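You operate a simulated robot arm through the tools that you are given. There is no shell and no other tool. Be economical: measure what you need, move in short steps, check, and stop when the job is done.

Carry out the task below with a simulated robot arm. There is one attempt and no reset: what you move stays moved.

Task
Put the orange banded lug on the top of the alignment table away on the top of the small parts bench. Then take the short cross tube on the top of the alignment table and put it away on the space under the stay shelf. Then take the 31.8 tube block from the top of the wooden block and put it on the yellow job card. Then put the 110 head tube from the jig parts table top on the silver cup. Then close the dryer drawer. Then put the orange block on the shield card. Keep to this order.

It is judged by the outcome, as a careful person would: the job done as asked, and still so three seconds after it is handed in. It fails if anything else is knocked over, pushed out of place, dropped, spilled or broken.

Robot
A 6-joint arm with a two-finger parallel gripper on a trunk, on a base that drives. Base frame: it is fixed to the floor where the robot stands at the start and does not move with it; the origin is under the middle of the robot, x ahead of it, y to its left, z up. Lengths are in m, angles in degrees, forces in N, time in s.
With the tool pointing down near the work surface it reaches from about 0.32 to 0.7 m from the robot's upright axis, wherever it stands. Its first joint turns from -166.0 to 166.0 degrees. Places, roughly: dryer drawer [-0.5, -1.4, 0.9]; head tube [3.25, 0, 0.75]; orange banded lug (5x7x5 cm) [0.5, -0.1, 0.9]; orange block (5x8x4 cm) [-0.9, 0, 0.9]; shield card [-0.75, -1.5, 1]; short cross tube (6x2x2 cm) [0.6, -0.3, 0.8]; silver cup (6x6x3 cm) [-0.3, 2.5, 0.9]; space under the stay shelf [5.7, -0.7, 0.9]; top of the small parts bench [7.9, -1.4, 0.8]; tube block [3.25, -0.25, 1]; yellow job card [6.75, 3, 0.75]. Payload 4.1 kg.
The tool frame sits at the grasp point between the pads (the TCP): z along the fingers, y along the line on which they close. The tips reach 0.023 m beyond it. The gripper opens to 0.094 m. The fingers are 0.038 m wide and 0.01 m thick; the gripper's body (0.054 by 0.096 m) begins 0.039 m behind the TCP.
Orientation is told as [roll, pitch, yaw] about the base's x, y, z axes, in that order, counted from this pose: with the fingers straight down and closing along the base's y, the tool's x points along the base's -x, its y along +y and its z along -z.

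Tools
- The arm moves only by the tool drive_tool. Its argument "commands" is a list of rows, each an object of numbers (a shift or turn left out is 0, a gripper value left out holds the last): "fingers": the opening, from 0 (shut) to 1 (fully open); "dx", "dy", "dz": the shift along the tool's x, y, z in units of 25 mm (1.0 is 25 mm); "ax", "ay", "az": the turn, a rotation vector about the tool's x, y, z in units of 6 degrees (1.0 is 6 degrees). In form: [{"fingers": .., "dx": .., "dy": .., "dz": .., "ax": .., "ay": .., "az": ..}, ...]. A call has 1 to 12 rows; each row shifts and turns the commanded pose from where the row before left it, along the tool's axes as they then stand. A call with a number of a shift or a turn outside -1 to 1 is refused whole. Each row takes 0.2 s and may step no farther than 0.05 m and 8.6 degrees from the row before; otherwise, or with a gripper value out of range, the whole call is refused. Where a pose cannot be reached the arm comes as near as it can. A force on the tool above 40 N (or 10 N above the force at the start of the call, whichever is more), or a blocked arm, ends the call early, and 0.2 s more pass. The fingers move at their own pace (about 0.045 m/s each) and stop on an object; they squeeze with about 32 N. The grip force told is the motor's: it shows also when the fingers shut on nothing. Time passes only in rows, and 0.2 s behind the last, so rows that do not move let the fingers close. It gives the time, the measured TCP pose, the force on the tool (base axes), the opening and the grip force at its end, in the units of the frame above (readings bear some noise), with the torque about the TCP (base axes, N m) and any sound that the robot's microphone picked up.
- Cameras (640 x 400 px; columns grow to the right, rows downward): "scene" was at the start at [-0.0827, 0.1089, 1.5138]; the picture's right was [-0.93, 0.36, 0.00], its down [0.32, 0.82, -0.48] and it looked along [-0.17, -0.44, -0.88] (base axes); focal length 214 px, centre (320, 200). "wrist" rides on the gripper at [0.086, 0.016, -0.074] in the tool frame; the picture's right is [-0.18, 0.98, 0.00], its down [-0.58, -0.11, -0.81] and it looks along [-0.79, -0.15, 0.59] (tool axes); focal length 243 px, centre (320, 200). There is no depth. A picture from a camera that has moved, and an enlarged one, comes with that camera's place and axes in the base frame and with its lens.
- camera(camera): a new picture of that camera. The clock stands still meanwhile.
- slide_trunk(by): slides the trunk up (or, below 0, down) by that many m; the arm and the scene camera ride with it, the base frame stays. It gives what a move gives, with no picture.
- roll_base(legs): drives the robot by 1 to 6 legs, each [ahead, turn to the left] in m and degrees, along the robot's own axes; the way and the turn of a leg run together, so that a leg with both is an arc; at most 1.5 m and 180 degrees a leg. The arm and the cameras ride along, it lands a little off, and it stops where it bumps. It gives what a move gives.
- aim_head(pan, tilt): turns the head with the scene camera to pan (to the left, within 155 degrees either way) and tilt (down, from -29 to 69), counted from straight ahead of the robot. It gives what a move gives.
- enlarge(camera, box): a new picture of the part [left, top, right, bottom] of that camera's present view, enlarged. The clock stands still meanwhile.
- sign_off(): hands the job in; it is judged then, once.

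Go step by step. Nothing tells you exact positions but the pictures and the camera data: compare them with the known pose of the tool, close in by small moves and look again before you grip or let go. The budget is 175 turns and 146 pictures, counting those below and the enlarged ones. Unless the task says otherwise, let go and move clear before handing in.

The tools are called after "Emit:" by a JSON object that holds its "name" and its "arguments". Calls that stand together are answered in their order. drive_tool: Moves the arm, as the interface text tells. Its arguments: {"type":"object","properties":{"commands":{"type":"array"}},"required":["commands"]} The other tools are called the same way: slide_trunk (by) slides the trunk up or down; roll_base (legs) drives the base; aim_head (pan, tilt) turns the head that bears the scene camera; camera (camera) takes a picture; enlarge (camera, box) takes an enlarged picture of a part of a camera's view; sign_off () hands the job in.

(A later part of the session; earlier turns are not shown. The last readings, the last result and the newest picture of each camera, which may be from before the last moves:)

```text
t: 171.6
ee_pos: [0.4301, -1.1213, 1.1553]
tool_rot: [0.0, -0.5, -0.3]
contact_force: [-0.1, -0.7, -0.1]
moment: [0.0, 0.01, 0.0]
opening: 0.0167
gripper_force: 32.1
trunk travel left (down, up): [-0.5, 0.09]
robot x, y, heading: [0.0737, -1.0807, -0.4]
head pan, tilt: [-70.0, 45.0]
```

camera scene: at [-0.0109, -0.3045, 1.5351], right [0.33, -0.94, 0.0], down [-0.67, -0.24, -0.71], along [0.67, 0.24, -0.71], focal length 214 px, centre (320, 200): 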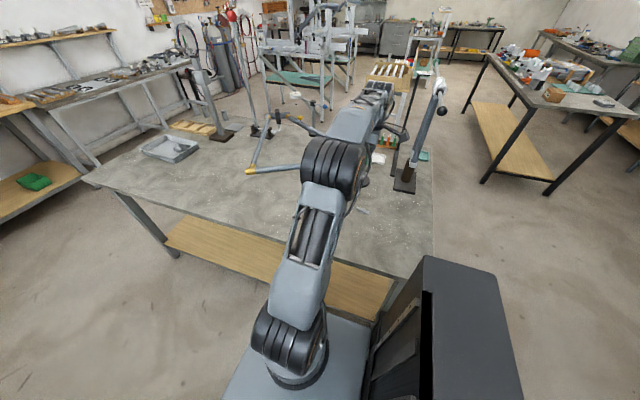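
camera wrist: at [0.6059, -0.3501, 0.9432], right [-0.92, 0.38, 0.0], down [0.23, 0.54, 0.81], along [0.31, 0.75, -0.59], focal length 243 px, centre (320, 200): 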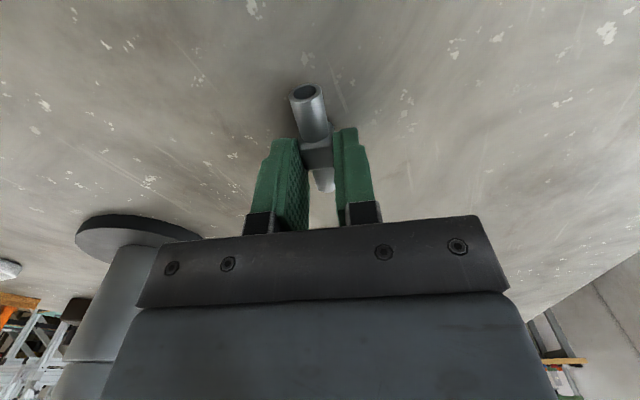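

Emit:
{"name": "roll_base", "arguments": {"legs": [[0, 4.8], [1.45, 0], [1.45, 0], [1.3, 0]]}}

Emit:
{"name": "aim_head", "arguments": {"pan": 0, "tilt": 25}}

Emit:
{"name": "camera", "arguments": {"camera": "scene"}}

Emit:
{"name": "enlarge", "arguments": {"camera": "scene", "box": [220, 130, 420, 255]}}

```text
t: 192.1
ee_pos: [4.5792, -0.7348, 1.1545]
tool_rot: [0.0, -0.6, 5.7]
contact_force: [-0.9, -0.8, -0.5]
moment: [0.01, 0.01, 0.0]
opening: 0.0171
gripper_force: 32.5
trunk travel left (down, up): [-0.5, 0.09]
robot x, y, heading: [4.2173, -0.7284, 5.4]
head pan, tilt: [-70.0, 45.0]
```

```text
t: 193.5
ee_pos: [4.5791, -0.7357, 1.1548]
tool_rot: [-0.1, -0.5, 5.7]
contact_force: [-0.2, 0.2, 0.2]
moment: [-0.04, -0.02, 0.04]
opening: 0.0169
gripper_force: 31.7
trunk travel left (down, up): [-0.5, 0.09]
robot x, y, heading: [4.2165, -0.7272, 5.5]
head pan, tilt: [0.0, 25.0]
```

```text
111 pictures are left
camera scene: at [4.2336, -0.558, 1.5656], right [0.1, -1.0, 0.0], down [-0.42, -0.04, -0.91], along [0.9, 0.09, -0.42], focal length 214 px, centre (320, 200)
```

scene: 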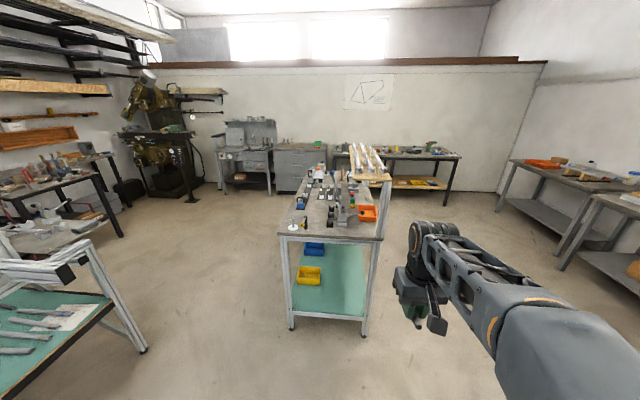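

```text
3.20 times, centred on (320, 192) of scene
camera zoom: at [4.2336, -0.558, 1.5656], right [0.1, -1.0, 0.0], down [-0.42, -0.04, -0.91], along [0.9, 0.09, -0.42], focal length 686 px, centre (320, 224)
```

zoom: 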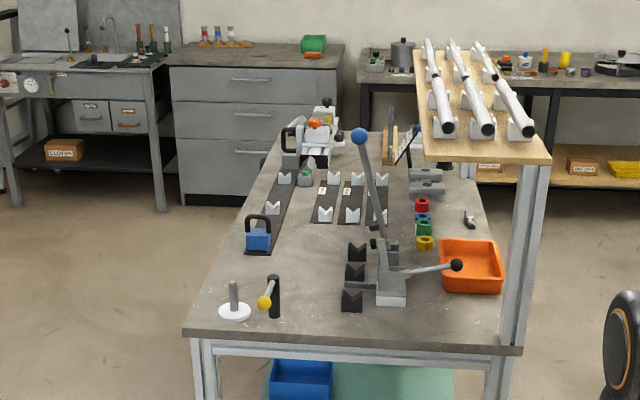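

The shelf is about 0.35 m above the cart top (shelf z about 1.2, y about -0.62 to -0.83), so a tilted gripper can get in from the right side. I'll park to the right of the cart and look under it.

Emit:
{"name": "roll_base", "arguments": {"legs": [[0, -48.5], [0.8, 0], [0, 43], [0.72, 0]]}}

Emit:
{"name": "aim_head", "arguments": {"pan": 70, "tilt": 40}}

Emit:
{"name": "camera", "arguments": {"camera": "scene"}}

```text
t: 205.5
ee_pos: [5.8893, -1.3119, 1.1549]
tool_rot: [0.1, -0.5, -0.1]
contact_force: [-1.3, -0.8, -1.2]
moment: [0.02, 0.0, 0.0]
opening: 0.0169
gripper_force: 32.1
trunk travel left (down, up): [-0.5, 0.09]
robot x, y, heading: [5.5358, -1.2719, -0.1]
head pan, tilt: [0.0, 25.0]
```

```text
t: 206.9
ee_pos: [5.89, -1.3108, 1.155]
tool_rot: [0.0, -0.4, -0.1]
contact_force: [0.0, 0.0, 0.4]
moment: [-0.01, -0.03, 0.02]
opening: 0.017
gripper_force: 32.0
trunk travel left (down, up): [-0.5, 0.09]
robot x, y, heading: [5.5319, -1.2704, -0.0]
head pan, tilt: [70.0, 40.0]
```

```text
109 pictures are left
camera scene: at [5.5017, -1.0211, 1.5423], right [0.94, -0.34, 0.0], down [-0.22, -0.6, -0.77], along [0.26, 0.72, -0.64], focal length 214 px, centre (320, 200)
```

scene: 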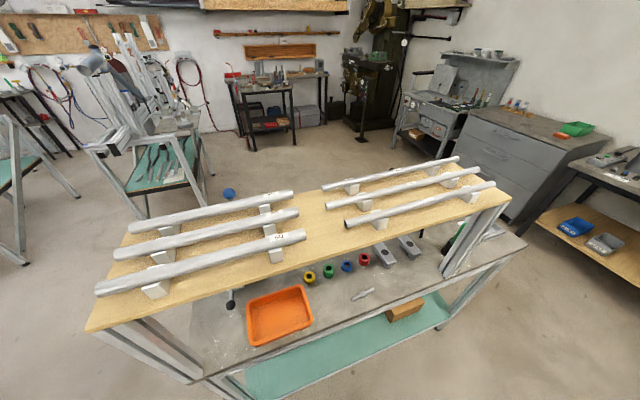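

On the cart top under the shelf there's a free patch at about (5.86, -0.745), beyond another small tube and well left of the right-hand posts. I'll swing the arm to the cart side, then tilt it 30° so the fingers point inward.

Emit:
{"name": "drive_tool", "arguments": {"commands": [{"dy": 1, "dx": 0.1}, {"dy": 1, "dx": 0.1}, {"dy": 1, "dx": 0.1}, {"dy": 1, "dx": 0.1}, {"dy": 1, "dx": 0.1}, {"dy": 1, "dx": 0.1}, {"dy": 1, "dx": 0.1}, {"dy": 1, "dx": 0.1}, {"dy": 1, "dx": 0.1}, {"dy": 1, "dx": 0.1}, {"dy": 1, "dx": 0.1}, {}]}}

Emit:
{"name": "drive_tool", "arguments": {"commands": [{"ax": -1}, {"ax": -1}, {"ax": -1}, {"ax": -1}, {"ax": -1}, {}]}}

Emit:
{"name": "camera", "arguments": {"camera": "scene"}}

Emit:
{"name": "camera", "arguments": {"camera": "wrist"}}

```text
t: 209.5
ee_pos: [5.8633, -1.0364, 1.1557]
tool_rot: [0.0, -0.6, 0.0]
contact_force: [-1.0, 1.0, -0.4]
moment: [-0.02, 0.02, 0.02]
opening: 0.0168
gripper_force: 32.0
trunk travel left (down, up): [-0.5, 0.09]
robot x, y, heading: [5.5292, -1.2693, -0.0]
head pan, tilt: [70.0, 40.0]
```

```text
t: 210.9
ee_pos: [5.863, -1.0367, 1.1536]
tool_rot: [30.2, -0.5, -0.1]
contact_force: [-0.1, -0.1, -0.9]
moment: [0.0, -0.01, -0.01]
opening: 0.0171
gripper_force: 32.0
trunk travel left (down, up): [-0.5, 0.09]
robot x, y, heading: [5.5324, -1.2704, -0.3]
head pan, tilt: [70.0, 40.0]
```

```text
108 pictures are left
camera scene: at [5.5016, -1.021, 1.5423], right [0.94, -0.34, 0.0], down [-0.22, -0.6, -0.77], along [0.26, 0.72, -0.64], focal length 214 px, centre (320, 200)
```

scene: 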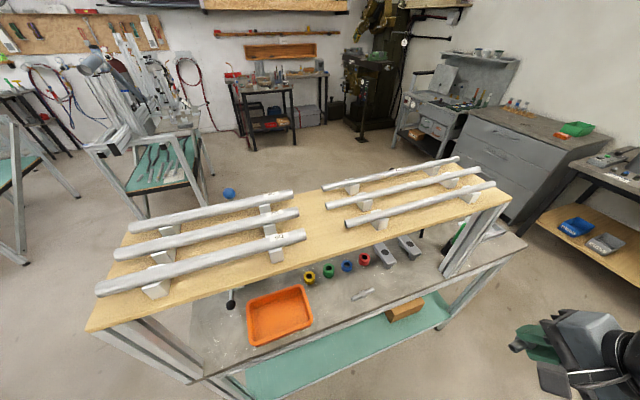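

```text
107 pictures are left
camera wrist: at [5.7767, -1.059, 1.2268], right [0.18, 0.85, 0.49], down [0.58, -0.5, 0.65], along [0.8, 0.17, -0.58], focal length 243 px, centre (320, 200)
```

wrist: 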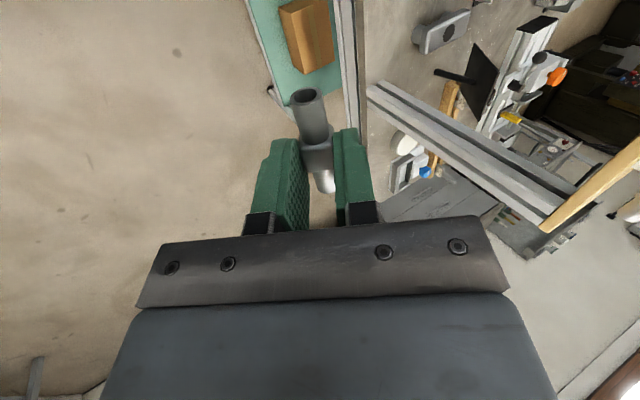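

Emit:
{"name": "drive_tool", "arguments": {"commands": [{"dy": -0.5, "dz": 0.866}, {"dy": -0.5, "dz": 0.866}, {"dy": -0.5, "dz": 0.866}, {"dy": -0.5, "dz": 0.866}, {"dy": -0.5, "dz": 0.866}, {"dy": -0.5, "dz": 0.866}, {"dy": -0.5, "dz": 0.866}, {"dy": 0.866, "dz": 0.5}, {"dy": 0.866, "dz": 0.5}, {"dy": 0.866, "dz": 0.5}, {"dy": 0.866, "dz": 0.5}, {}]}}

Emit:
{"name": "camera", "arguments": {"camera": "scene"}}

Emit:
{"name": "camera", "arguments": {"camera": "wrist"}}

```text
t: 213.5
ee_pos: [5.8637, -0.9361, 0.9792]
tool_rot: [30.0, -0.5, 0.1]
contact_force: [0.3, 0.4, -0.5]
moment: [-0.02, 0.0, -0.01]
opening: 0.0169
gripper_force: 32.3
trunk travel left (down, up): [-0.5, 0.09]
robot x, y, heading: [5.5318, -1.2691, 0.2]
head pan, tilt: [70.0, 40.0]
```

```text
106 pictures are left
camera scene: at [5.5017, -1.0208, 1.5423], right [0.94, -0.34, 0.0], down [-0.22, -0.6, -0.77], along [0.26, 0.72, -0.64], focal length 214 px, centre (320, 200)
```

scene: 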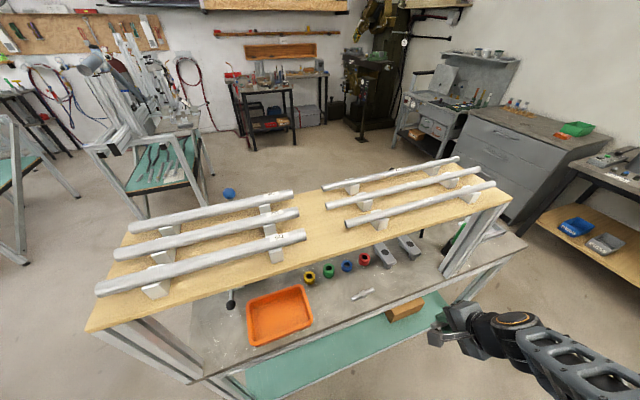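

```text
105 pictures are left
camera wrist: at [5.7781, -0.9589, 1.0521], right [0.18, 0.85, 0.49], down [0.58, -0.5, 0.65], along [0.8, 0.17, -0.58], focal length 243 px, centre (320, 200)
```

wrist: 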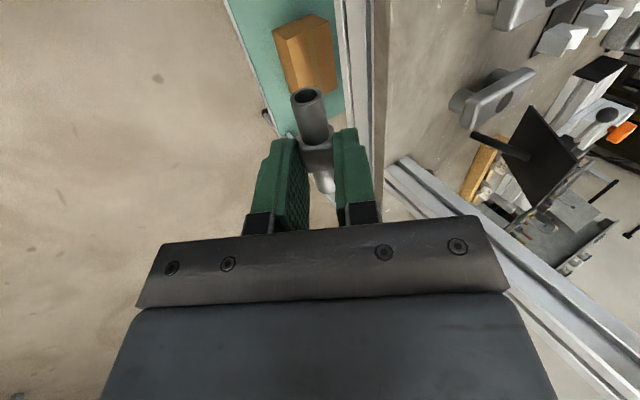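

Emit:
{"name": "drive_tool", "arguments": {"commands": [{"dy": 0.866, "dz": 0.5}, {"dy": 0.866, "dz": 0.5}, {"dy": 0.866, "dz": 0.5}, {"dy": 0.866, "dz": 0.5}, {"dy": 0.866, "dz": 0.5}, {"dy": 0.866, "dz": 0.5}, {"dy": 0.866, "dz": 0.5}, {}]}}

Emit:
{"name": "camera", "arguments": {"camera": "scene"}}

Emit:
{"name": "camera", "arguments": {"camera": "wrist"}}

```text
t: 215.3
ee_pos: [5.8645, -0.7612, 0.9789]
tool_rot: [30.1, -0.5, 0.0]
contact_force: [0.3, -1.1, -0.1]
moment: [-0.02, 0.0, 0.0]
opening: 0.017
gripper_force: 32.0
trunk travel left (down, up): [-0.5, 0.09]
robot x, y, heading: [5.5311, -1.2708, 0.0]
head pan, tilt: [70.0, 40.0]
```

```text
104 pictures are left
camera scene: at [5.5016, -1.0207, 1.5423], right [0.94, -0.34, 0.0], down [-0.22, -0.6, -0.77], along [0.26, 0.72, -0.64], focal length 214 px, centre (320, 200)
```

scene: 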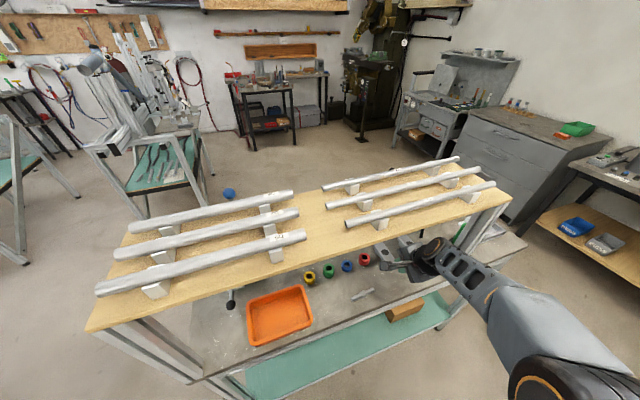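

```text
103 pictures are left
camera wrist: at [5.7779, -0.7846, 1.0516], right [0.18, 0.85, 0.49], down [0.58, -0.5, 0.65], along [0.8, 0.17, -0.58], focal length 243 px, centre (320, 200)
```

wrist: 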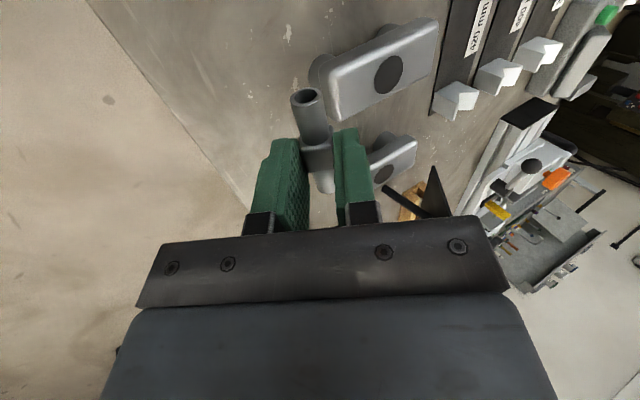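

Emit:
{"name": "drive_tool", "arguments": {"commands": [{"dx": 0.5, "dy": 0.45, "dz": 0.26}, {"dy": -0.4, "dz": 0.693}, {"dy": -0.4, "dz": 0.693}, {"dy": -0.4, "dz": 0.693}, {"dy": -0.2, "dz": 0.346}, {}]}}

Emit:
{"name": "camera", "arguments": {"camera": "wrist"}}

Emit:
{"name": "enlarge", "arguments": {"camera": "scene", "box": [320, 220, 480, 320]}}

```text
t: 216.7
ee_pos: [5.8531, -0.7493, 0.9095]
tool_rot: [30.0, -0.5, 0.0]
contact_force: [0.5, -0.9, 0.6]
moment: [-0.01, 0.03, -0.04]
opening: 0.0167
gripper_force: 32.2
trunk travel left (down, up): [-0.5, 0.09]
robot x, y, heading: [5.5301, -1.2672, 0.1]
head pan, tilt: [70.0, 40.0]
```

```text
102 pictures are left
camera wrist: at [5.7669, -0.7717, 0.9818], right [0.18, 0.85, 0.49], down [0.58, -0.5, 0.65], along [0.8, 0.17, -0.58], focal length 243 px, centre (320, 200)
```

wrist: 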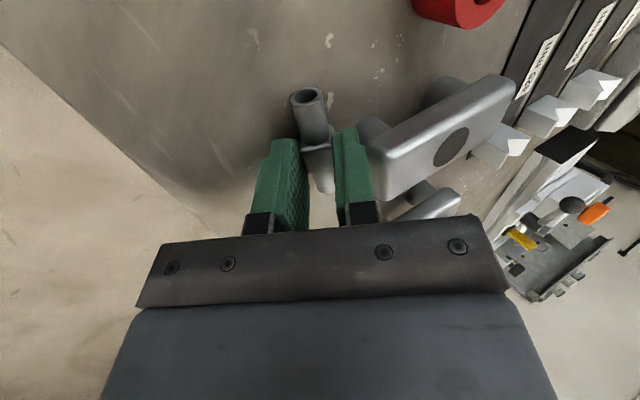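

```text
4.00 times, centred on (400, 270) of scene
camera zoom: at [5.5016, -1.0209, 1.5423], right [0.94, -0.34, 0.0], down [-0.22, -0.6, -0.77], along [0.26, 0.72, -0.64], focal length 858 px, centre (0, -80)
```

zoom: 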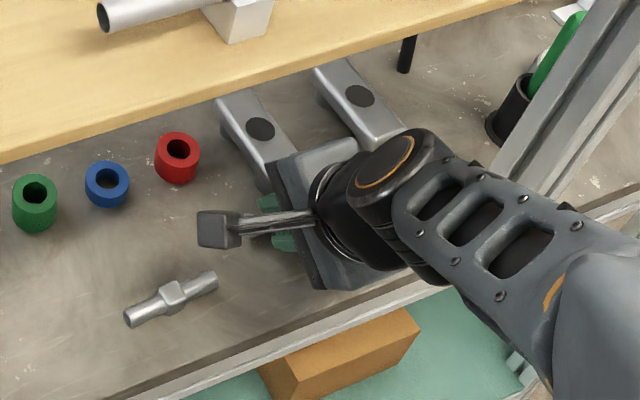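

Emit:
{"name": "drive_tool", "arguments": {"commands": [{"dx": 0.2, "dy": -0.416, "dz": -0.24}, {"dy": -0.1, "dz": 0.173}, {"dy": -0.1, "dz": 0.173}, {"dy": -0.1, "dz": 0.173}, {"dy": -0.08, "dz": 0.139}, {"dy": -0.06, "dz": 0.104}, {"dy": -0.06, "dz": 0.104}, {"dy": -0.06, "dz": 0.104}, {"dy": -0.06, "dz": 0.104}, {"dy": -0.06, "dz": 0.104}, {"dy": -0.06, "dz": 0.104}, {"dy": -0.06, "dz": 0.104}]}}

Emit:
{"name": "camera", "arguments": {"camera": "wrist"}}

```text
t: 217.5
ee_pos: [5.8493, -0.7592, 0.9092]
tool_rot: [30.9, -1.0, -0.1]
contact_force: [-2.5, -6.9, 18.4]
moment: [-0.15, 0.24, 0.13]
opening: 0.0172
gripper_force: 31.9
trunk travel left (down, up): [-0.5, 0.09]
robot x, y, heading: [5.532, -1.2702, -0.3]
head pan, tilt: [70.0, 40.0]
stopped in row 4: the force on the tool passed its limit (the readings are from after the stop); the commanded pose is now the measured one
```

```text
100 pictures are left
camera wrist: at [5.7621, -0.7831, 0.9804], right [0.18, 0.84, 0.51], down [0.57, -0.51, 0.65], along [0.8, 0.18, -0.57], focal length 243 px, centre (320, 200)
```

wrist: 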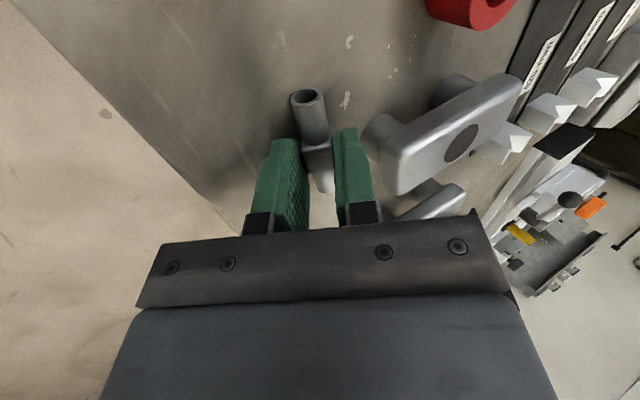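

The lower fingertip has touched down (surface at about z = 0.88). I'll open gently, letting the tube settle the few millimetres onto the surface.

Emit:
{"name": "drive_tool", "arguments": {"commands": [{"dy": 0.03, "dz": -0.05, "fingers": 0.2}, {"dy": 0.02, "dz": -0.035, "fingers": 0.22}, {"dy": 0.02, "dz": -0.035, "fingers": 0.26}, {"dy": 0.02, "dz": -0.035, "fingers": 0.32}, {}, {}]}}

Emit:
{"name": "camera", "arguments": {"camera": "wrist"}}

Emit:
{"name": "enlarge", "arguments": {"camera": "scene", "box": [320, 220, 480, 320]}}

```text
t: 218.9
ee_pos: [5.8485, -0.7581, 0.912]
tool_rot: [30.6, -0.9, -0.1]
contact_force: [0.6, 10.8, 11.8]
moment: [0.25, 0.16, -0.14]
opening: 0.0239
gripper_force: 0.0
trunk travel left (down, up): [-0.5, 0.09]
robot x, y, heading: [5.532, -1.2711, -0.2]
head pan, tilt: [70.0, 40.0]
```

```text
99 pictures are left
camera wrist: at [5.7621, -0.7814, 0.9822], right [0.18, 0.85, 0.5], down [0.57, -0.51, 0.65], along [0.8, 0.17, -0.57], focal length 243 px, centre (320, 200)
```

wrist: 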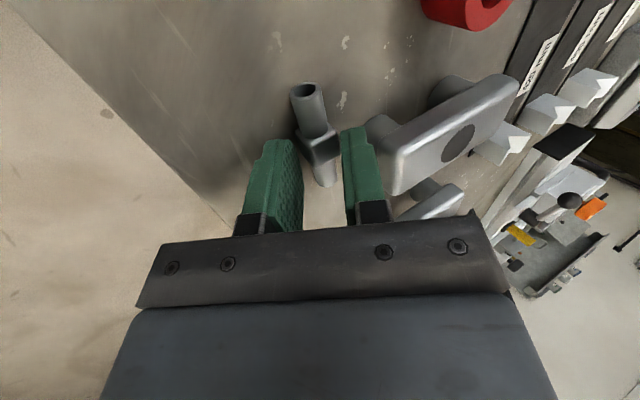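

```text
4.00 times, centred on (400, 270) of scene
camera zoom: at [5.5011, -1.0205, 1.5423], right [0.94, -0.34, 0.0], down [-0.22, -0.6, -0.77], along [0.26, 0.72, -0.64], focal length 858 px, centre (0, -80)
```

zoom: 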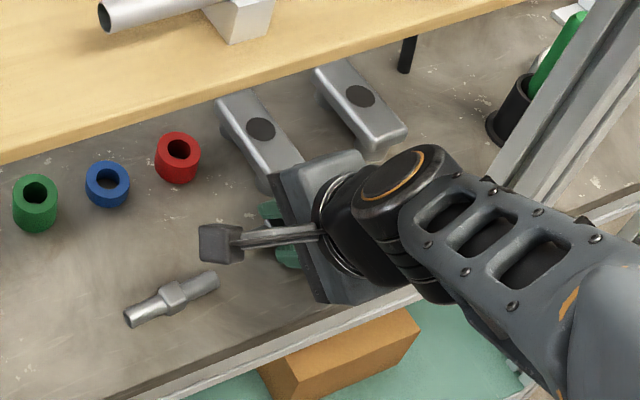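

Emit:
{"name": "drive_tool", "arguments": {"commands": [{"dz": -0.25}, {"dz": -0.3, "fingers": 0.42}, {"dz": -0.5}, {"dz": -0.8}, {"dz": -0.8}, {}]}}

Emit:
{"name": "camera", "arguments": {"camera": "wrist"}}

```text
t: 220.3
ee_pos: [5.8486, -0.7925, 0.9679]
tool_rot: [30.5, -0.9, -0.1]
contact_force: [0.1, -0.6, -0.3]
moment: [0.0, 0.02, 0.01]
opening: 0.0397
gripper_force: 0.1
trunk travel left (down, up): [-0.5, 0.09]
robot x, y, heading: [5.5278, -1.2705, 0.0]
head pan, tilt: [70.0, 40.0]
```

```text
97 pictures are left
camera wrist: at [5.7614, -0.8156, 1.0389], right [0.18, 0.85, 0.5], down [0.57, -0.5, 0.65], along [0.8, 0.17, -0.57], focal length 243 px, centre (320, 200)
```

wrist: 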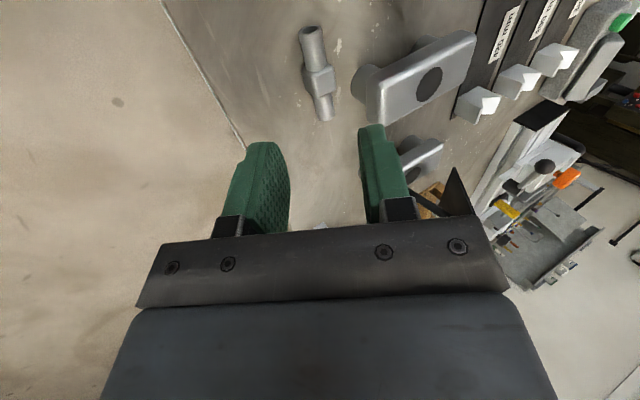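

The tube rests under the shelf, clear of its neighbours. I'll withdraw outward, rise, untilt, and return to the carry pose.

Emit:
{"name": "drive_tool", "arguments": {"commands": [{"dy": -0.866, "dz": -0.5}, {"dy": -0.866, "dz": -0.5}, {"dy": -0.866, "dz": -0.5}, {"dy": -0.866, "dz": -0.5}, {"dy": -0.866, "dz": -0.5}, {"dy": -0.866, "dz": -0.5}, {"dy": -0.866, "dz": -0.5}, {"dy": -0.866, "dz": -0.5}, {"dy": -0.866, "dz": -0.5}, {"dy": -0.866, "dz": -0.5}, {"dy": 0.5, "dz": -0.866}, {"dy": 0.5, "dz": -0.866}]}}

Emit:
{"name": "drive_tool", "arguments": {"commands": [{"dy": 0.5, "dz": -0.866}, {"dy": 0.5, "dz": -0.866}, {"dy": 0.5, "dz": -0.866}, {"dy": 0.5, "dz": -0.866}, {"dy": 0.5, "dz": -0.866}, {"dy": 0.4, "dz": -0.7}, {"ax": 1}, {"ax": 1}, {"ax": 1}, {"ax": 1}, {"ax": 1}, {}]}}

Emit:
{"name": "drive_tool", "arguments": {"commands": [{"dy": -1, "dx": -0.1}, {"dy": -1, "dx": -0.1}, {"dy": -1, "dx": -0.1}, {"dy": -1, "dx": -0.1}, {"dy": -1, "dx": -0.1}, {"dy": -1, "dx": -0.1}, {"dy": -1, "dx": -0.1}, {"dy": -1, "dx": -0.1}, {"dy": -1, "dx": -0.1}, {"dy": -1, "dx": -0.1}]}}

Emit:
{"name": "camera", "arguments": {"camera": "scene"}}

```text
t: 222.9
ee_pos: [5.8465, -1.0429, 1.0152]
tool_rot: [30.6, -0.8, 0.0]
contact_force: [0.6, 0.2, -0.2]
moment: [0.02, 0.0, 0.0]
opening: 0.0392
gripper_force: 0.1
trunk travel left (down, up): [-0.5, 0.09]
robot x, y, heading: [5.5327, -1.271, -0.2]
head pan, tilt: [70.0, 40.0]
```

```text
t: 225.5
ee_pos: [5.846, -1.0438, 1.1609]
tool_rot: [0.4, -0.8, -0.2]
contact_force: [0.3, 0.3, 0.1]
moment: [0.01, 0.01, 0.03]
opening: 0.0395
gripper_force: 0.0
trunk travel left (down, up): [-0.5, 0.09]
robot x, y, heading: [5.5335, -1.2705, 0.2]
head pan, tilt: [70.0, 40.0]
```

```text
t: 227.7
ee_pos: [5.8705, -1.2941, 1.1583]
tool_rot: [0.7, -0.9, -0.1]
contact_force: [-0.2, 0.5, 0.3]
moment: [-0.02, 0.0, 0.01]
opening: 0.0396
gripper_force: 0.1
trunk travel left (down, up): [-0.5, 0.09]
robot x, y, heading: [5.5273, -1.2719, -0.1]
head pan, tilt: [70.0, 40.0]
```

```text
96 pictures are left
camera scene: at [5.5016, -1.0211, 1.5424], right [0.94, -0.34, 0.0], down [-0.22, -0.6, -0.77], along [0.26, 0.72, -0.64], focal length 214 px, centre (320, 200)
```

scene: 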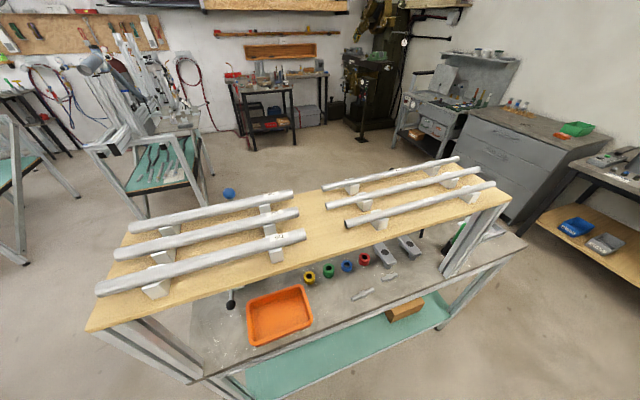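

Placed fine. I'll back out and drive to the jig parts table for the tube block.

Emit:
{"name": "roll_base", "arguments": {"legs": [[-0.75, 0], [0, 137], [0.75, 0], [0, 43]]}}

Emit:
{"name": "aim_head", "arguments": {"pan": -30, "tilt": 35}}

Emit:
{"name": "camera", "arguments": {"camera": "scene"}}

```text
t: 243.1
ee_pos: [3.8939, -0.7289, 1.1572]
tool_rot: [0.7, -0.9, 179.7]
contact_force: [-0.1, -0.3, -0.3]
moment: [0.0, -0.01, 0.01]
opening: 0.0395
gripper_force: 0.0
trunk travel left (down, up): [-0.5, 0.09]
robot x, y, heading: [4.2345, -0.7545, 179.7]
head pan, tilt: [70.0, 40.0]
```

```text
t: 244.9
ee_pos: [3.8942, -0.7292, 1.1586]
tool_rot: [0.6, -0.8, 179.6]
contact_force: [0.4, 0.2, -0.3]
moment: [-0.02, 0.0, 0.0]
opening: 0.0394
gripper_force: 0.0
trunk travel left (down, up): [-0.5, 0.09]
robot x, y, heading: [4.2328, -0.7502, 179.5]
head pan, tilt: [-30.0, 35.0]
```

```text
95 pictures are left
camera scene: at [4.2159, -0.8739, 1.5499], right [0.51, 0.86, 0.0], down [0.49, -0.29, -0.82], along [-0.71, 0.41, -0.57], focal length 214 px, centre (320, 200)
```

scene: 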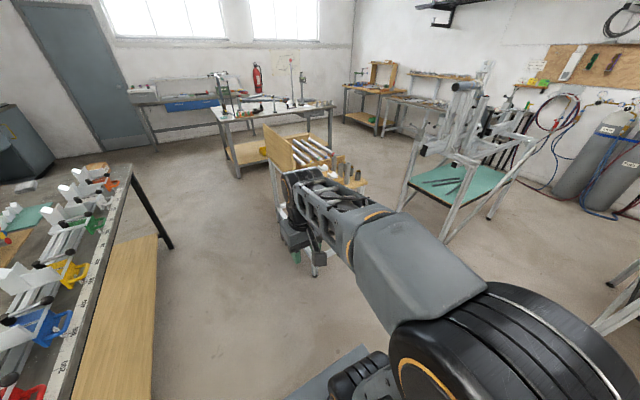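

Emit:
{"name": "roll_base", "arguments": {"legs": [[0, -90], [0.52, 0], [0, 90]]}}

Emit:
{"name": "aim_head", "arguments": {"pan": 0, "tilt": 35}}

Emit:
{"name": "camera", "arguments": {"camera": "scene"}}

```text
t: 255.5
ee_pos: [3.9001, -0.2034, 1.1586]
tool_rot: [0.6, -0.9, 178.5]
contact_force: [0.3, -0.2, -0.1]
moment: [0.0, -0.01, 0.0]
opening: 0.0397
gripper_force: 0.1
trunk travel left (down, up): [-0.5, 0.09]
robot x, y, heading: [4.2374, -0.2353, 178.8]
head pan, tilt: [-30.0, 35.0]
```

```text
t: 256.5
ee_pos: [3.9021, -0.2031, 1.1575]
tool_rot: [0.6, -0.9, 178.5]
contact_force: [-0.4, -0.4, 0.2]
moment: [-0.03, -0.01, 0.01]
opening: 0.0396
gripper_force: 0.1
trunk travel left (down, up): [-0.5, 0.09]
robot x, y, heading: [4.2359, -0.2359, 178.4]
head pan, tilt: [0.0, 35.0]
```

```text
94 pictures are left
camera scene: at [4.2071, -0.3979, 1.5499], right [0.03, 1.0, 0.0], down [0.57, -0.01, -0.82], along [-0.82, 0.02, -0.57], focal length 214 px, centre (320, 200)
```

scene: 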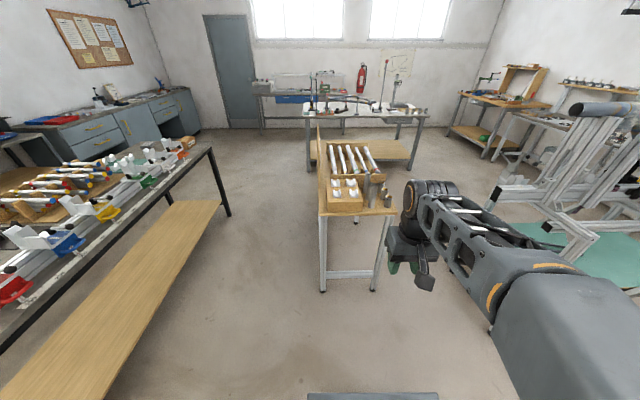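

Emit:
{"name": "enlarge", "arguments": {"camera": "scene", "box": [290, 120, 420, 220]}}

```text
4.00 times, centred on (355, 170) of scene
camera zoom: at [4.2071, -0.3979, 1.5499], right [0.03, 1.0, 0.0], down [0.57, -0.01, -0.82], along [-0.82, 0.02, -0.57], focal length 858 px, centre (180, 320)
```

zoom: 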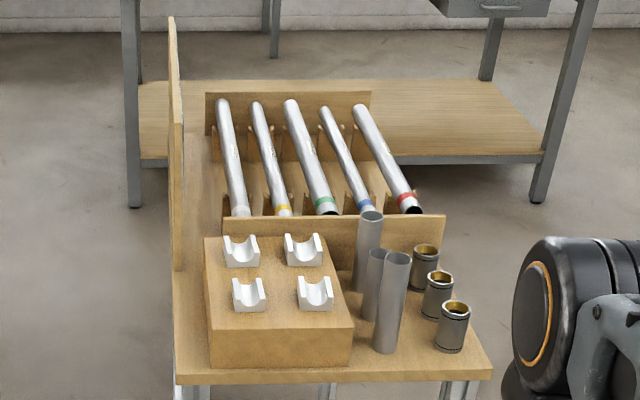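

Emit:
{"name": "roll_base", "arguments": {"legs": [[0.42, 0]]}}

Emit:
{"name": "aim_head", "arguments": {"pan": 0, "tilt": 45}}

Emit:
{"name": "camera", "arguments": {"camera": "scene"}}

Emit:
{"name": "camera", "arguments": {"camera": "wrist"}}

```text
t: 259.1
ee_pos: [3.4763, -0.1929, 1.158]
tool_rot: [0.6, -0.8, 178.5]
contact_force: [0.7, -0.2, -0.5]
moment: [0.01, -0.01, 0.02]
opening: 0.0392
gripper_force: 0.0
trunk travel left (down, up): [-0.5, 0.09]
robot x, y, heading: [3.816, -0.2263, 178.6]
head pan, tilt: [0.0, 35.0]
```

```text
t: 259.8
ee_pos: [3.4763, -0.193, 1.1583]
tool_rot: [0.6, -0.8, 178.5]
contact_force: [-0.5, 0.5, -0.4]
moment: [0.0, 0.01, 0.01]
opening: 0.0392
gripper_force: 0.0
trunk travel left (down, up): [-0.5, 0.09]
robot x, y, heading: [3.8142, -0.221, 178.6]
head pan, tilt: [0.0, 45.0]
```

```text
92 pictures are left
camera scene: at [3.7898, -0.3871, 1.5351], right [0.03, 1.0, 0.0], down [0.71, -0.02, -0.71], along [-0.71, 0.02, -0.71], focal length 214 px, centre (320, 200)
```

scene: 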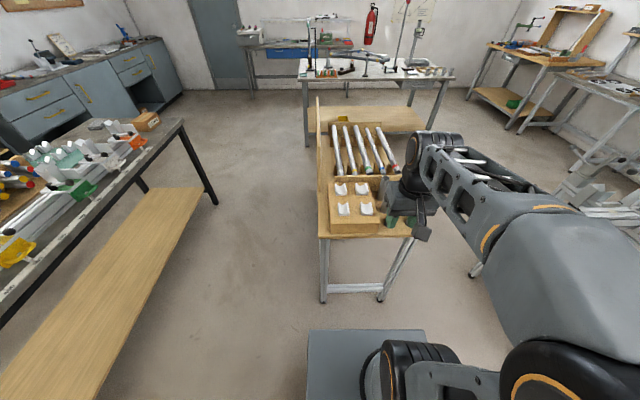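

```text
91 pictures are left
camera wrist: at [3.5648, -0.21, 1.2316], right [-0.21, -0.98, 0.01], down [-0.57, 0.13, 0.81], along [-0.8, 0.16, -0.58], focal length 243 px, centre (320, 200)
```

wrist: 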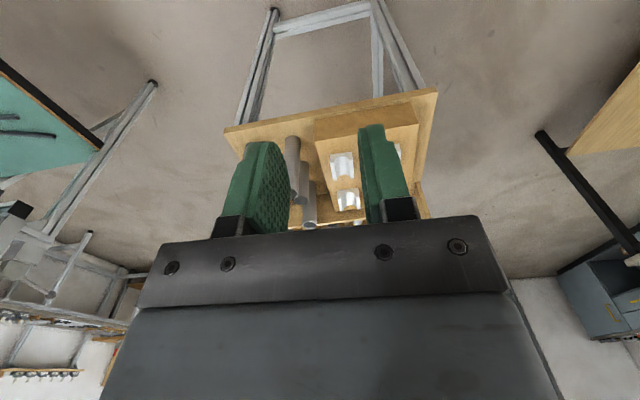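

Emit:
{"name": "enlarge", "arguments": {"camera": "scene", "box": [318, 170, 398, 245]}}

Emit:
{"name": "enlarge", "arguments": {"camera": "wrist", "box": [220, 80, 440, 230]}}

```text
5.33 times, centred on (358, 208) of scene
camera zoom: at [3.7898, -0.3871, 1.5351], right [0.03, 1.0, 0.0], down [0.71, -0.02, -0.71], along [-0.71, 0.02, -0.71], focal length 1144 px, centre (117, 160)
```

zoom: 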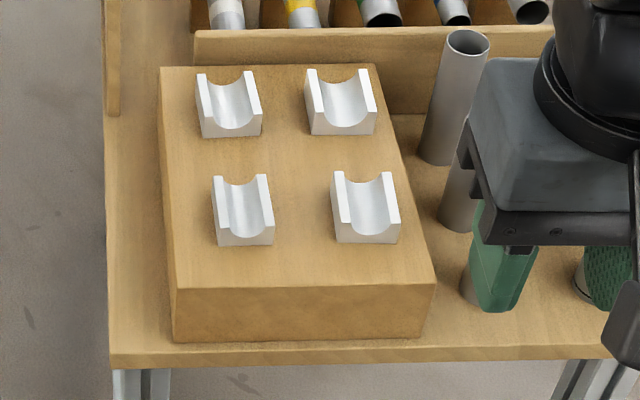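

```text
2.67 times, centred on (330, 155) of wrist
camera zoom: at [3.5648, -0.21, 1.2316], right [-0.21, -0.98, 0.01], down [-0.57, 0.13, 0.81], along [-0.8, 0.16, -0.58], focal length 647 px, centre (293, 320)
```

zoom: 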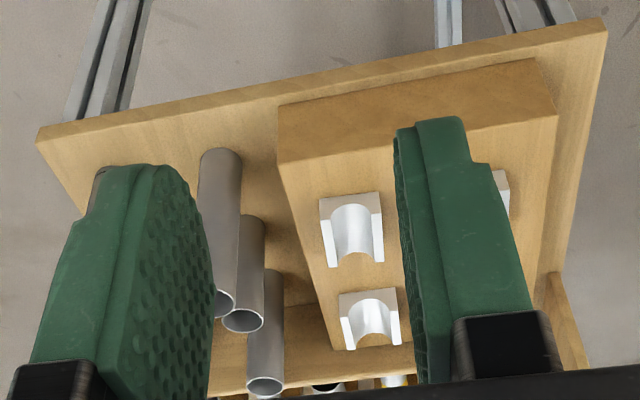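

Four tube blocks sit on the wooden block; I must find the 31.8 one by its trough size or marks. I'll zoom in close.

Emit:
{"name": "enlarge", "arguments": {"camera": "scene", "box": [334, 198, 376, 222]}}

Emit:
{"name": "enlarge", "arguments": {"camera": "scene", "box": [332, 178, 374, 202]}}

```text
15.24 times, centred on (355, 210) of scene
camera zoom: at [3.7898, -0.3871, 1.5351], right [0.03, 1.0, 0.0], down [0.71, -0.02, -0.71], along [-0.71, 0.02, -0.71], focal length 3268 px, centre (-213, 48)
```

zoom: 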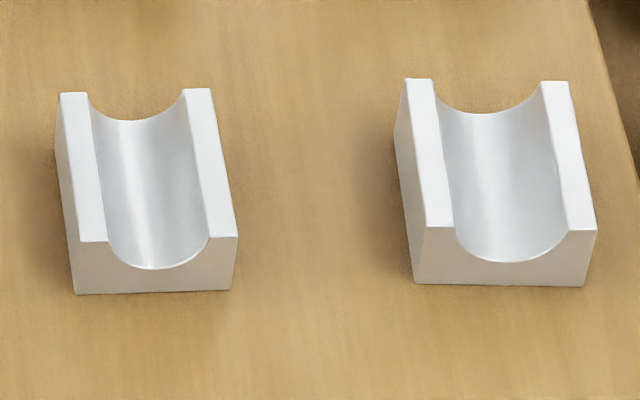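

```text
15.24 times, centred on (353, 190) of scene
camera zoom: at [3.7898, -0.3871, 1.5351], right [0.03, 1.0, 0.0], down [0.71, -0.02, -0.71], along [-0.71, 0.02, -0.71], focal length 3268 px, centre (-183, 352)
```

zoom: 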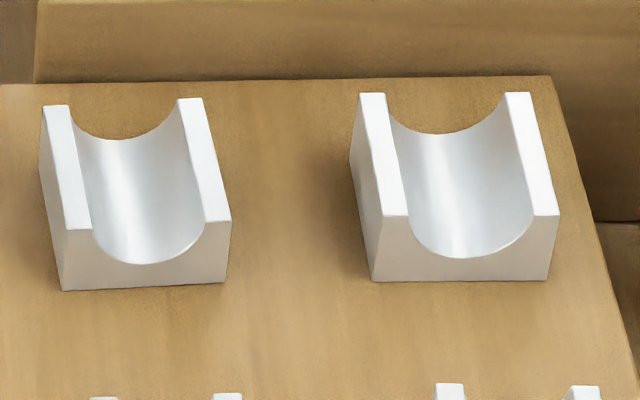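

Emit:
{"name": "slide_trunk", "arguments": {"by": 0.085}}

Emit:
{"name": "enlarge", "arguments": {"camera": "scene", "box": [330, 200, 376, 235]}}

```text
t: 261.0
ee_pos: [3.4768, -0.1929, 1.2436]
tool_rot: [0.6, -0.7, 178.5]
contact_force: [0.0, 0.2, 0.4]
moment: [0.0, 0.0, 0.0]
opening: 0.0394
gripper_force: 0.1
trunk travel left (down, up): [-0.585, 0.005]
robot x, y, heading: [3.8148, -0.2235, 178.8]
head pan, tilt: [0.0, 45.0]
```

```text
11.43 times, centred on (353, 218) of scene
camera zoom: at [3.7898, -0.3872, 1.6201], right [0.03, 1.0, 0.0], down [0.71, -0.02, -0.71], along [-0.71, 0.02, -0.71], focal length 2451 px, centre (-57, 0)
```

zoom: 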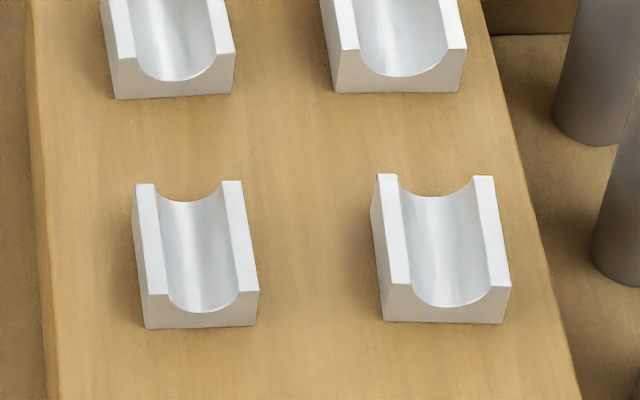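

Emit:
{"name": "enlarge", "arguments": {"camera": "scene", "box": [334, 214, 352, 230]}}

Emit:
{"name": "enlarge", "arguments": {"camera": "scene", "box": [354, 214, 372, 230]}}

Emit:
{"name": "enlarge", "arguments": {"camera": "scene", "box": [332, 195, 350, 211]}}

Emit:
{"name": "enlarge", "arguments": {"camera": "scene", "box": [351, 195, 369, 211]}}

```text
16.00 times, centred on (343, 222) of scene
camera zoom: at [3.7898, -0.3872, 1.6201], right [0.03, 1.0, 0.0], down [0.71, -0.02, -0.71], along [-0.71, 0.02, -0.71], focal length 3432 px, centre (-48, -152)
```

zoom: 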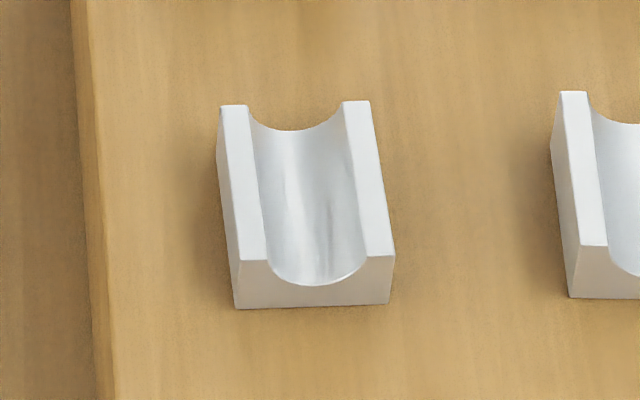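

```text
16.00 times, centred on (363, 222) of scene
camera zoom: at [3.7898, -0.3872, 1.6201], right [0.03, 1.0, 0.0], down [0.71, -0.02, -0.71], along [-0.71, 0.02, -0.71], focal length 3432 px, centre (-368, -152)
```

zoom: 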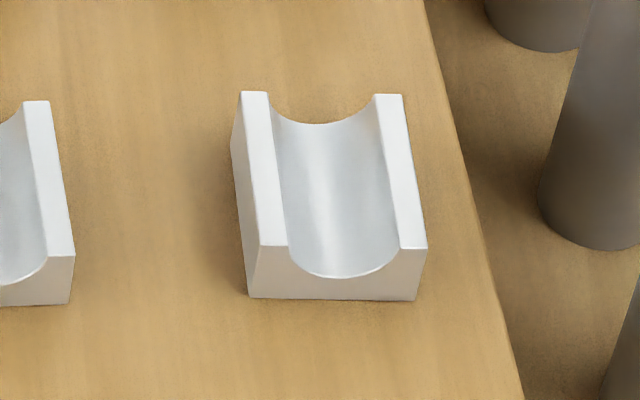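

```text
16.00 times, centred on (341, 203) of scene
camera zoom: at [3.7898, -0.3872, 1.6201], right [0.03, 1.0, 0.0], down [0.71, -0.02, -0.71], along [-0.71, 0.02, -0.71], focal length 3432 px, centre (-16, 152)
```

zoom: 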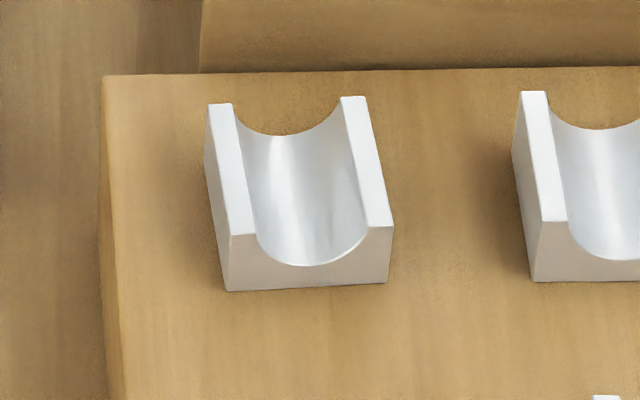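

```text
16.00 times, centred on (360, 203) of scene
camera zoom: at [3.7898, -0.3872, 1.6201], right [0.03, 1.0, 0.0], down [0.71, -0.02, -0.71], along [-0.71, 0.02, -0.71], focal length 3432 px, centre (-320, 152)
```

zoom: 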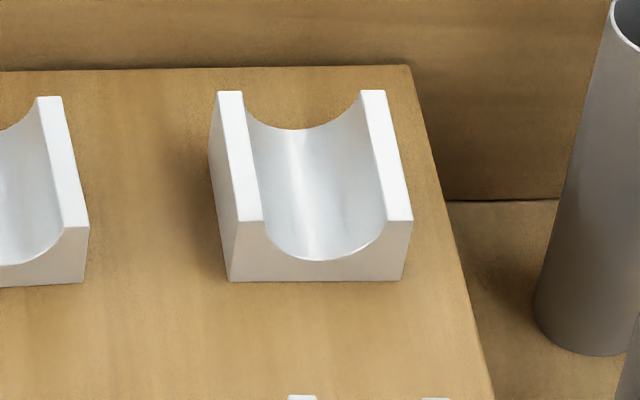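

Measured trough diameters come out about 27, 30, 32.4 and 36 mm (steps of one tube size, with slight clearance); the far-left block is the best match for 31.8, at about (3.063, -0.275), base z 0.861. I'll move closer and check from the wrist camera.

Emit:
{"name": "roll_base", "arguments": {"legs": [[0.13, 0]]}}

Emit:
{"name": "drive_tool", "arguments": {"commands": [{"fingers": 0.7, "dx": -1, "dy": 0.33, "az": -0.34}, {"dx": -1, "dy": 0.33, "az": -0.34}, {"dx": -1, "dy": 0.33}, {"dx": -1, "dy": 0.33}, {"dx": -1, "dy": 0.33}, {"dx": -1, "dy": 0.33}, {"dx": -1, "dy": 0.33}, {"dx": -1, "dy": 0.33}, {"dx": -1, "dy": 0.33, "dz": 1}, {"dz": 1}, {"dz": 1}, {}]}}

Emit:
{"name": "camera", "arguments": {"camera": "wrist"}}

Emit:
{"name": "camera", "arguments": {"camera": "scene"}}

```text
t: 262.3
ee_pos: [3.3455, -0.1899, 1.2422]
tool_rot: [0.6, -0.6, 178.5]
contact_force: [-0.3, -0.4, -0.7]
moment: [0.01, -0.01, 0.02]
opening: 0.0395
gripper_force: 0.2
trunk travel left (down, up): [-0.585, 0.005]
robot x, y, heading: [3.6827, -0.2235, 178.3]
head pan, tilt: [0.0, 45.0]
```

```text
t: 264.9
ee_pos: [3.1229, -0.2713, 1.1716]
tool_rot: [0.5, -0.9, -177.4]
contact_force: [-0.3, 0.8, 0.0]
moment: [-0.01, 0.01, 0.01]
opening: 0.0657
gripper_force: 0.2
trunk travel left (down, up): [-0.585, 0.005]
robot x, y, heading: [3.6829, -0.2241, 178.6]
head pan, tilt: [0.0, 45.0]
```

```text
81 pictures are left
camera wrist: at [3.2109, -0.2827, 1.2454], right [-0.14, -0.99, 0.01], down [-0.57, 0.09, 0.81], along [-0.81, 0.11, -0.58], focal length 243 px, centre (320, 200)
```

wrist: 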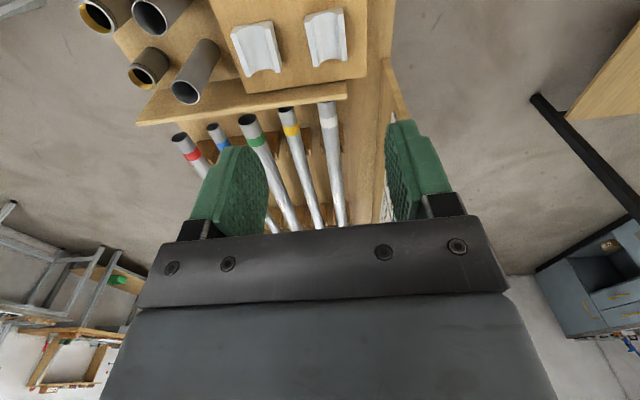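

```text
80 pictures are left
camera scene: at [3.6586, -0.3838, 1.6201], right [0.03, 1.0, 0.0], down [0.71, -0.02, -0.71], along [-0.71, 0.02, -0.71], focal length 214 px, centre (320, 200)
```

scene: 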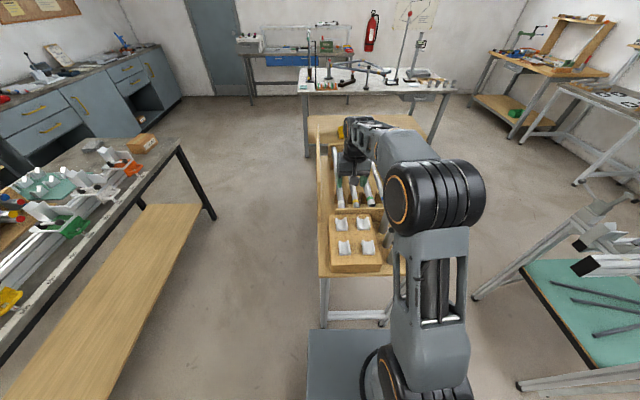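

Emit:
{"name": "enlarge", "arguments": {"camera": "wrist", "box": [215, 0, 365, 90]}}

```text
4.27 times, centred on (290, 45) of wrist
camera zoom: at [3.2109, -0.2827, 1.2454], right [-0.14, -0.99, 0.01], down [-0.57, 0.09, 0.81], along [-0.81, 0.11, -0.58], focal length 1035 px, centre (448, 861)
```

zoom: 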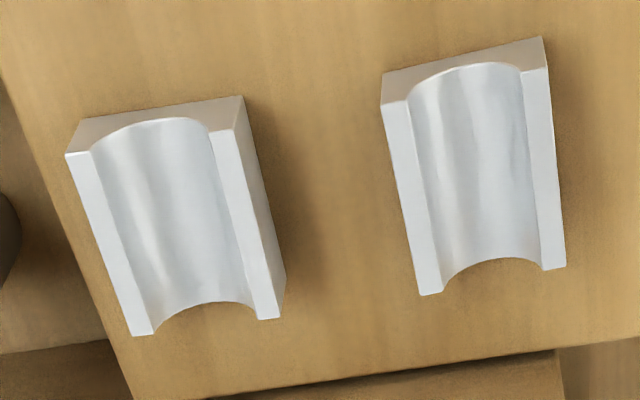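

The wrist view agrees: centre of that block is (3.066, -0.2755). I'll move over it and descend partway.

Emit:
{"name": "drive_tool", "arguments": {"commands": [{"dx": -0.8, "dy": 0.07}, {"dx": -0.8}, {"dx": -0.7}, {"dz": 1}, {"dz": 1}, {"dz": 1}, {"dz": 1}, {"dz": 1}, {"dz": 1}, {"dz": 1}, {"dz": 1}, {}]}}

Emit:
{"name": "camera", "arguments": {"camera": "wrist"}}

```text
t: 267.5
ee_pos: [3.0623, -0.2782, 0.9719]
tool_rot: [0.5, -0.8, -177.4]
contact_force: [-0.8, 0.1, -0.8]
moment: [0.02, 0.03, -0.01]
opening: 0.0658
gripper_force: 0.1
trunk travel left (down, up): [-0.585, 0.005]
robot x, y, heading: [3.6831, -0.2199, 178.7]
head pan, tilt: [0.0, 45.0]
```

```text
78 pictures are left
camera wrist: at [3.1511, -0.2884, 1.0465], right [-0.14, -0.99, 0.01], down [-0.57, 0.09, 0.81], along [-0.81, 0.11, -0.58], focal length 243 px, centre (320, 200)
```

wrist: 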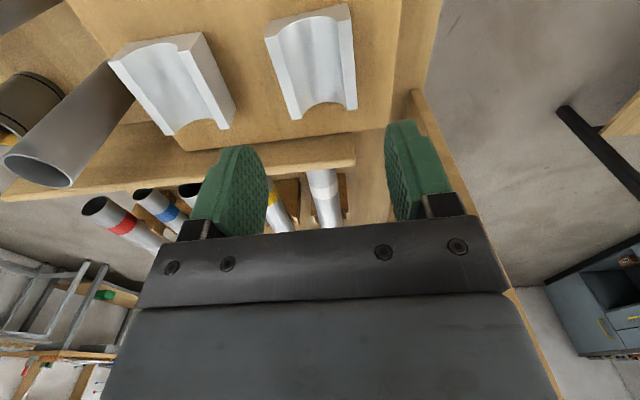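

Emit:
{"name": "drive_tool", "arguments": {"commands": [{"dx": 0.27, "dy": -0.12, "dz": 0.8}, {"dz": 0.9}, {"dz": 0.8}, {"dz": 0.5}, {"dz": 0.25}, {"fingers": 0}, {}, {}, {}, {}]}}

Emit:
{"name": "camera", "arguments": {"camera": "wrist"}}

```text
t: 269.7
ee_pos: [3.0675, -0.2758, 0.893]
tool_rot: [0.6, -1.1, -177.3]
contact_force: [-4.6, 8.7, 20.8]
moment: [0.82, -0.21, 0.25]
opening: 0.0481
gripper_force: 31.8
trunk travel left (down, up): [-0.585, 0.005]
robot x, y, heading: [3.6837, -0.2203, 178.6]
head pan, tilt: [0.0, 45.0]
```

```text
77 pictures are left
camera wrist: at [3.1569, -0.2863, 0.9666], right [-0.14, -0.99, 0.01], down [-0.57, 0.09, 0.82], along [-0.81, 0.11, -0.58], focal length 243 px, centre (320, 200)
```

wrist: 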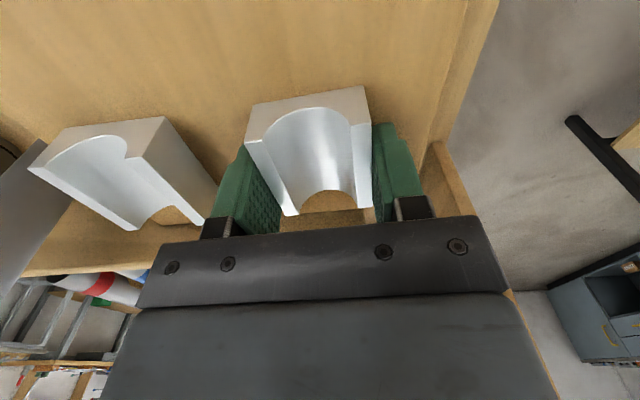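

Emit:
{"name": "enlarge", "arguments": {"camera": "wrist", "box": [230, 75, 400, 225]}}

```text
2.67 times, centred on (315, 150) of wrist
camera zoom: at [3.1569, -0.2863, 0.9666], right [-0.14, -0.99, 0.01], down [-0.57, 0.09, 0.82], along [-0.81, 0.11, -0.58], focal length 647 px, centre (333, 333)
```

zoom: 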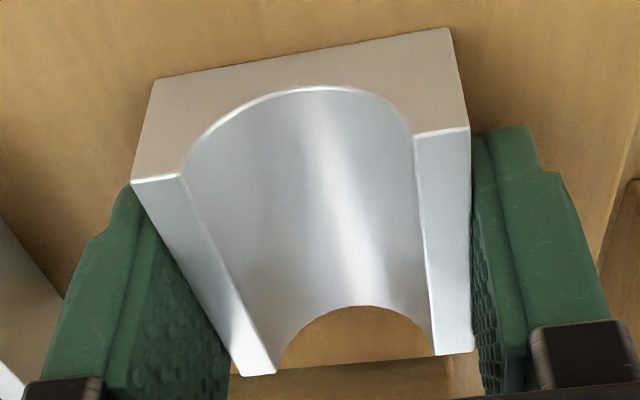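

The gripper reads 48.1 mm, matching my scale, and the trough is about 32 to 33 mm, so this is the 31.8 block. I'll lift it, back away, and look toward the yellow job card.

Emit:
{"name": "drive_tool", "arguments": {"commands": [{"dz": -0.5}, {"dz": -1}, {"dz": -1}, {"dz": -1}, {"dz": -1}, {"dz": -1}, {"dz": -1}, {"dz": -1}, {"dz": -1}, {"dz": -1}, {"dz": -1}, {"dz": -1}]}}

Emit:
{"name": "drive_tool", "arguments": {"commands": [{"dx": 1}, {"dx": 1}, {"dx": 1}, {"dx": 1}, {"dx": 1}, {"dx": 1}, {"dx": 1}, {"dx": 1}, {"dx": 1}, {"dx": 1}, {}]}}

Emit:
{"name": "roll_base", "arguments": {"legs": [[-0.65, 0], [0, -110]]}}

Emit:
{"name": "aim_head", "arguments": {"pan": 0, "tilt": 25}}

Emit:
{"name": "camera", "arguments": {"camera": "scene"}}

```text
t: 272.3
ee_pos: [3.0708, -0.2709, 1.1803]
tool_rot: [0.5, -0.7, -177.4]
contact_force: [-0.4, 0.6, -1.4]
moment: [-0.01, 0.04, 0.01]
opening: 0.048
gripper_force: 32.4
trunk travel left (down, up): [-0.585, 0.005]
robot x, y, heading: [3.6843, -0.222, 178.5]
head pan, tilt: [0.0, 45.0]
```

```text
t: 274.7
ee_pos: [3.321, -0.2617, 1.1752]
tool_rot: [0.5, -0.9, -177.4]
contact_force: [-0.5, 0.6, -1.9]
moment: [-0.02, 0.01, 0.01]
opening: 0.0481
gripper_force: 31.7
trunk travel left (down, up): [-0.585, 0.005]
robot x, y, heading: [3.6839, -0.2223, 178.6]
head pan, tilt: [0.0, 45.0]
```

```text
t: 282.8
ee_pos: [4.3997, 0.1193, 1.177]
tool_rot: [0.5, -0.8, 74.5]
contact_force: [0.0, -0.2, -0.6]
moment: [-0.01, 0.01, 0.02]
opening: 0.0481
gripper_force: 32.1
trunk travel left (down, up): [-0.585, 0.005]
robot x, y, heading: [4.324, -0.2384, 70.7]
head pan, tilt: [0.0, 45.0]
```

```text
t: 283.6
ee_pos: [4.3995, 0.1199, 1.1756]
tool_rot: [0.6, -0.7, 74.4]
contact_force: [-0.6, -0.4, -1.2]
moment: [-0.02, -0.02, -0.01]
opening: 0.0485
gripper_force: 32.0
trunk travel left (down, up): [-0.585, 0.005]
robot x, y, heading: [4.3258, -0.2394, 70.3]
head pan, tilt: [0.0, 25.0]
```

```text
75 pictures are left
camera scene: at [4.1801, -0.1479, 1.6506], right [0.94, -0.34, 0.0], down [-0.14, -0.4, -0.91], along [0.3, 0.85, -0.42], focal length 214 px, centre (320, 200)
```

scene: 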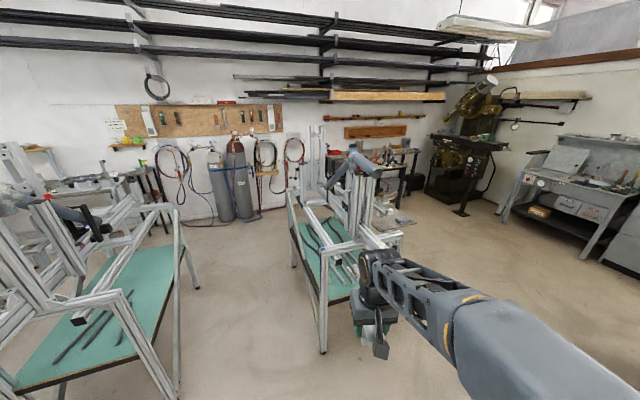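

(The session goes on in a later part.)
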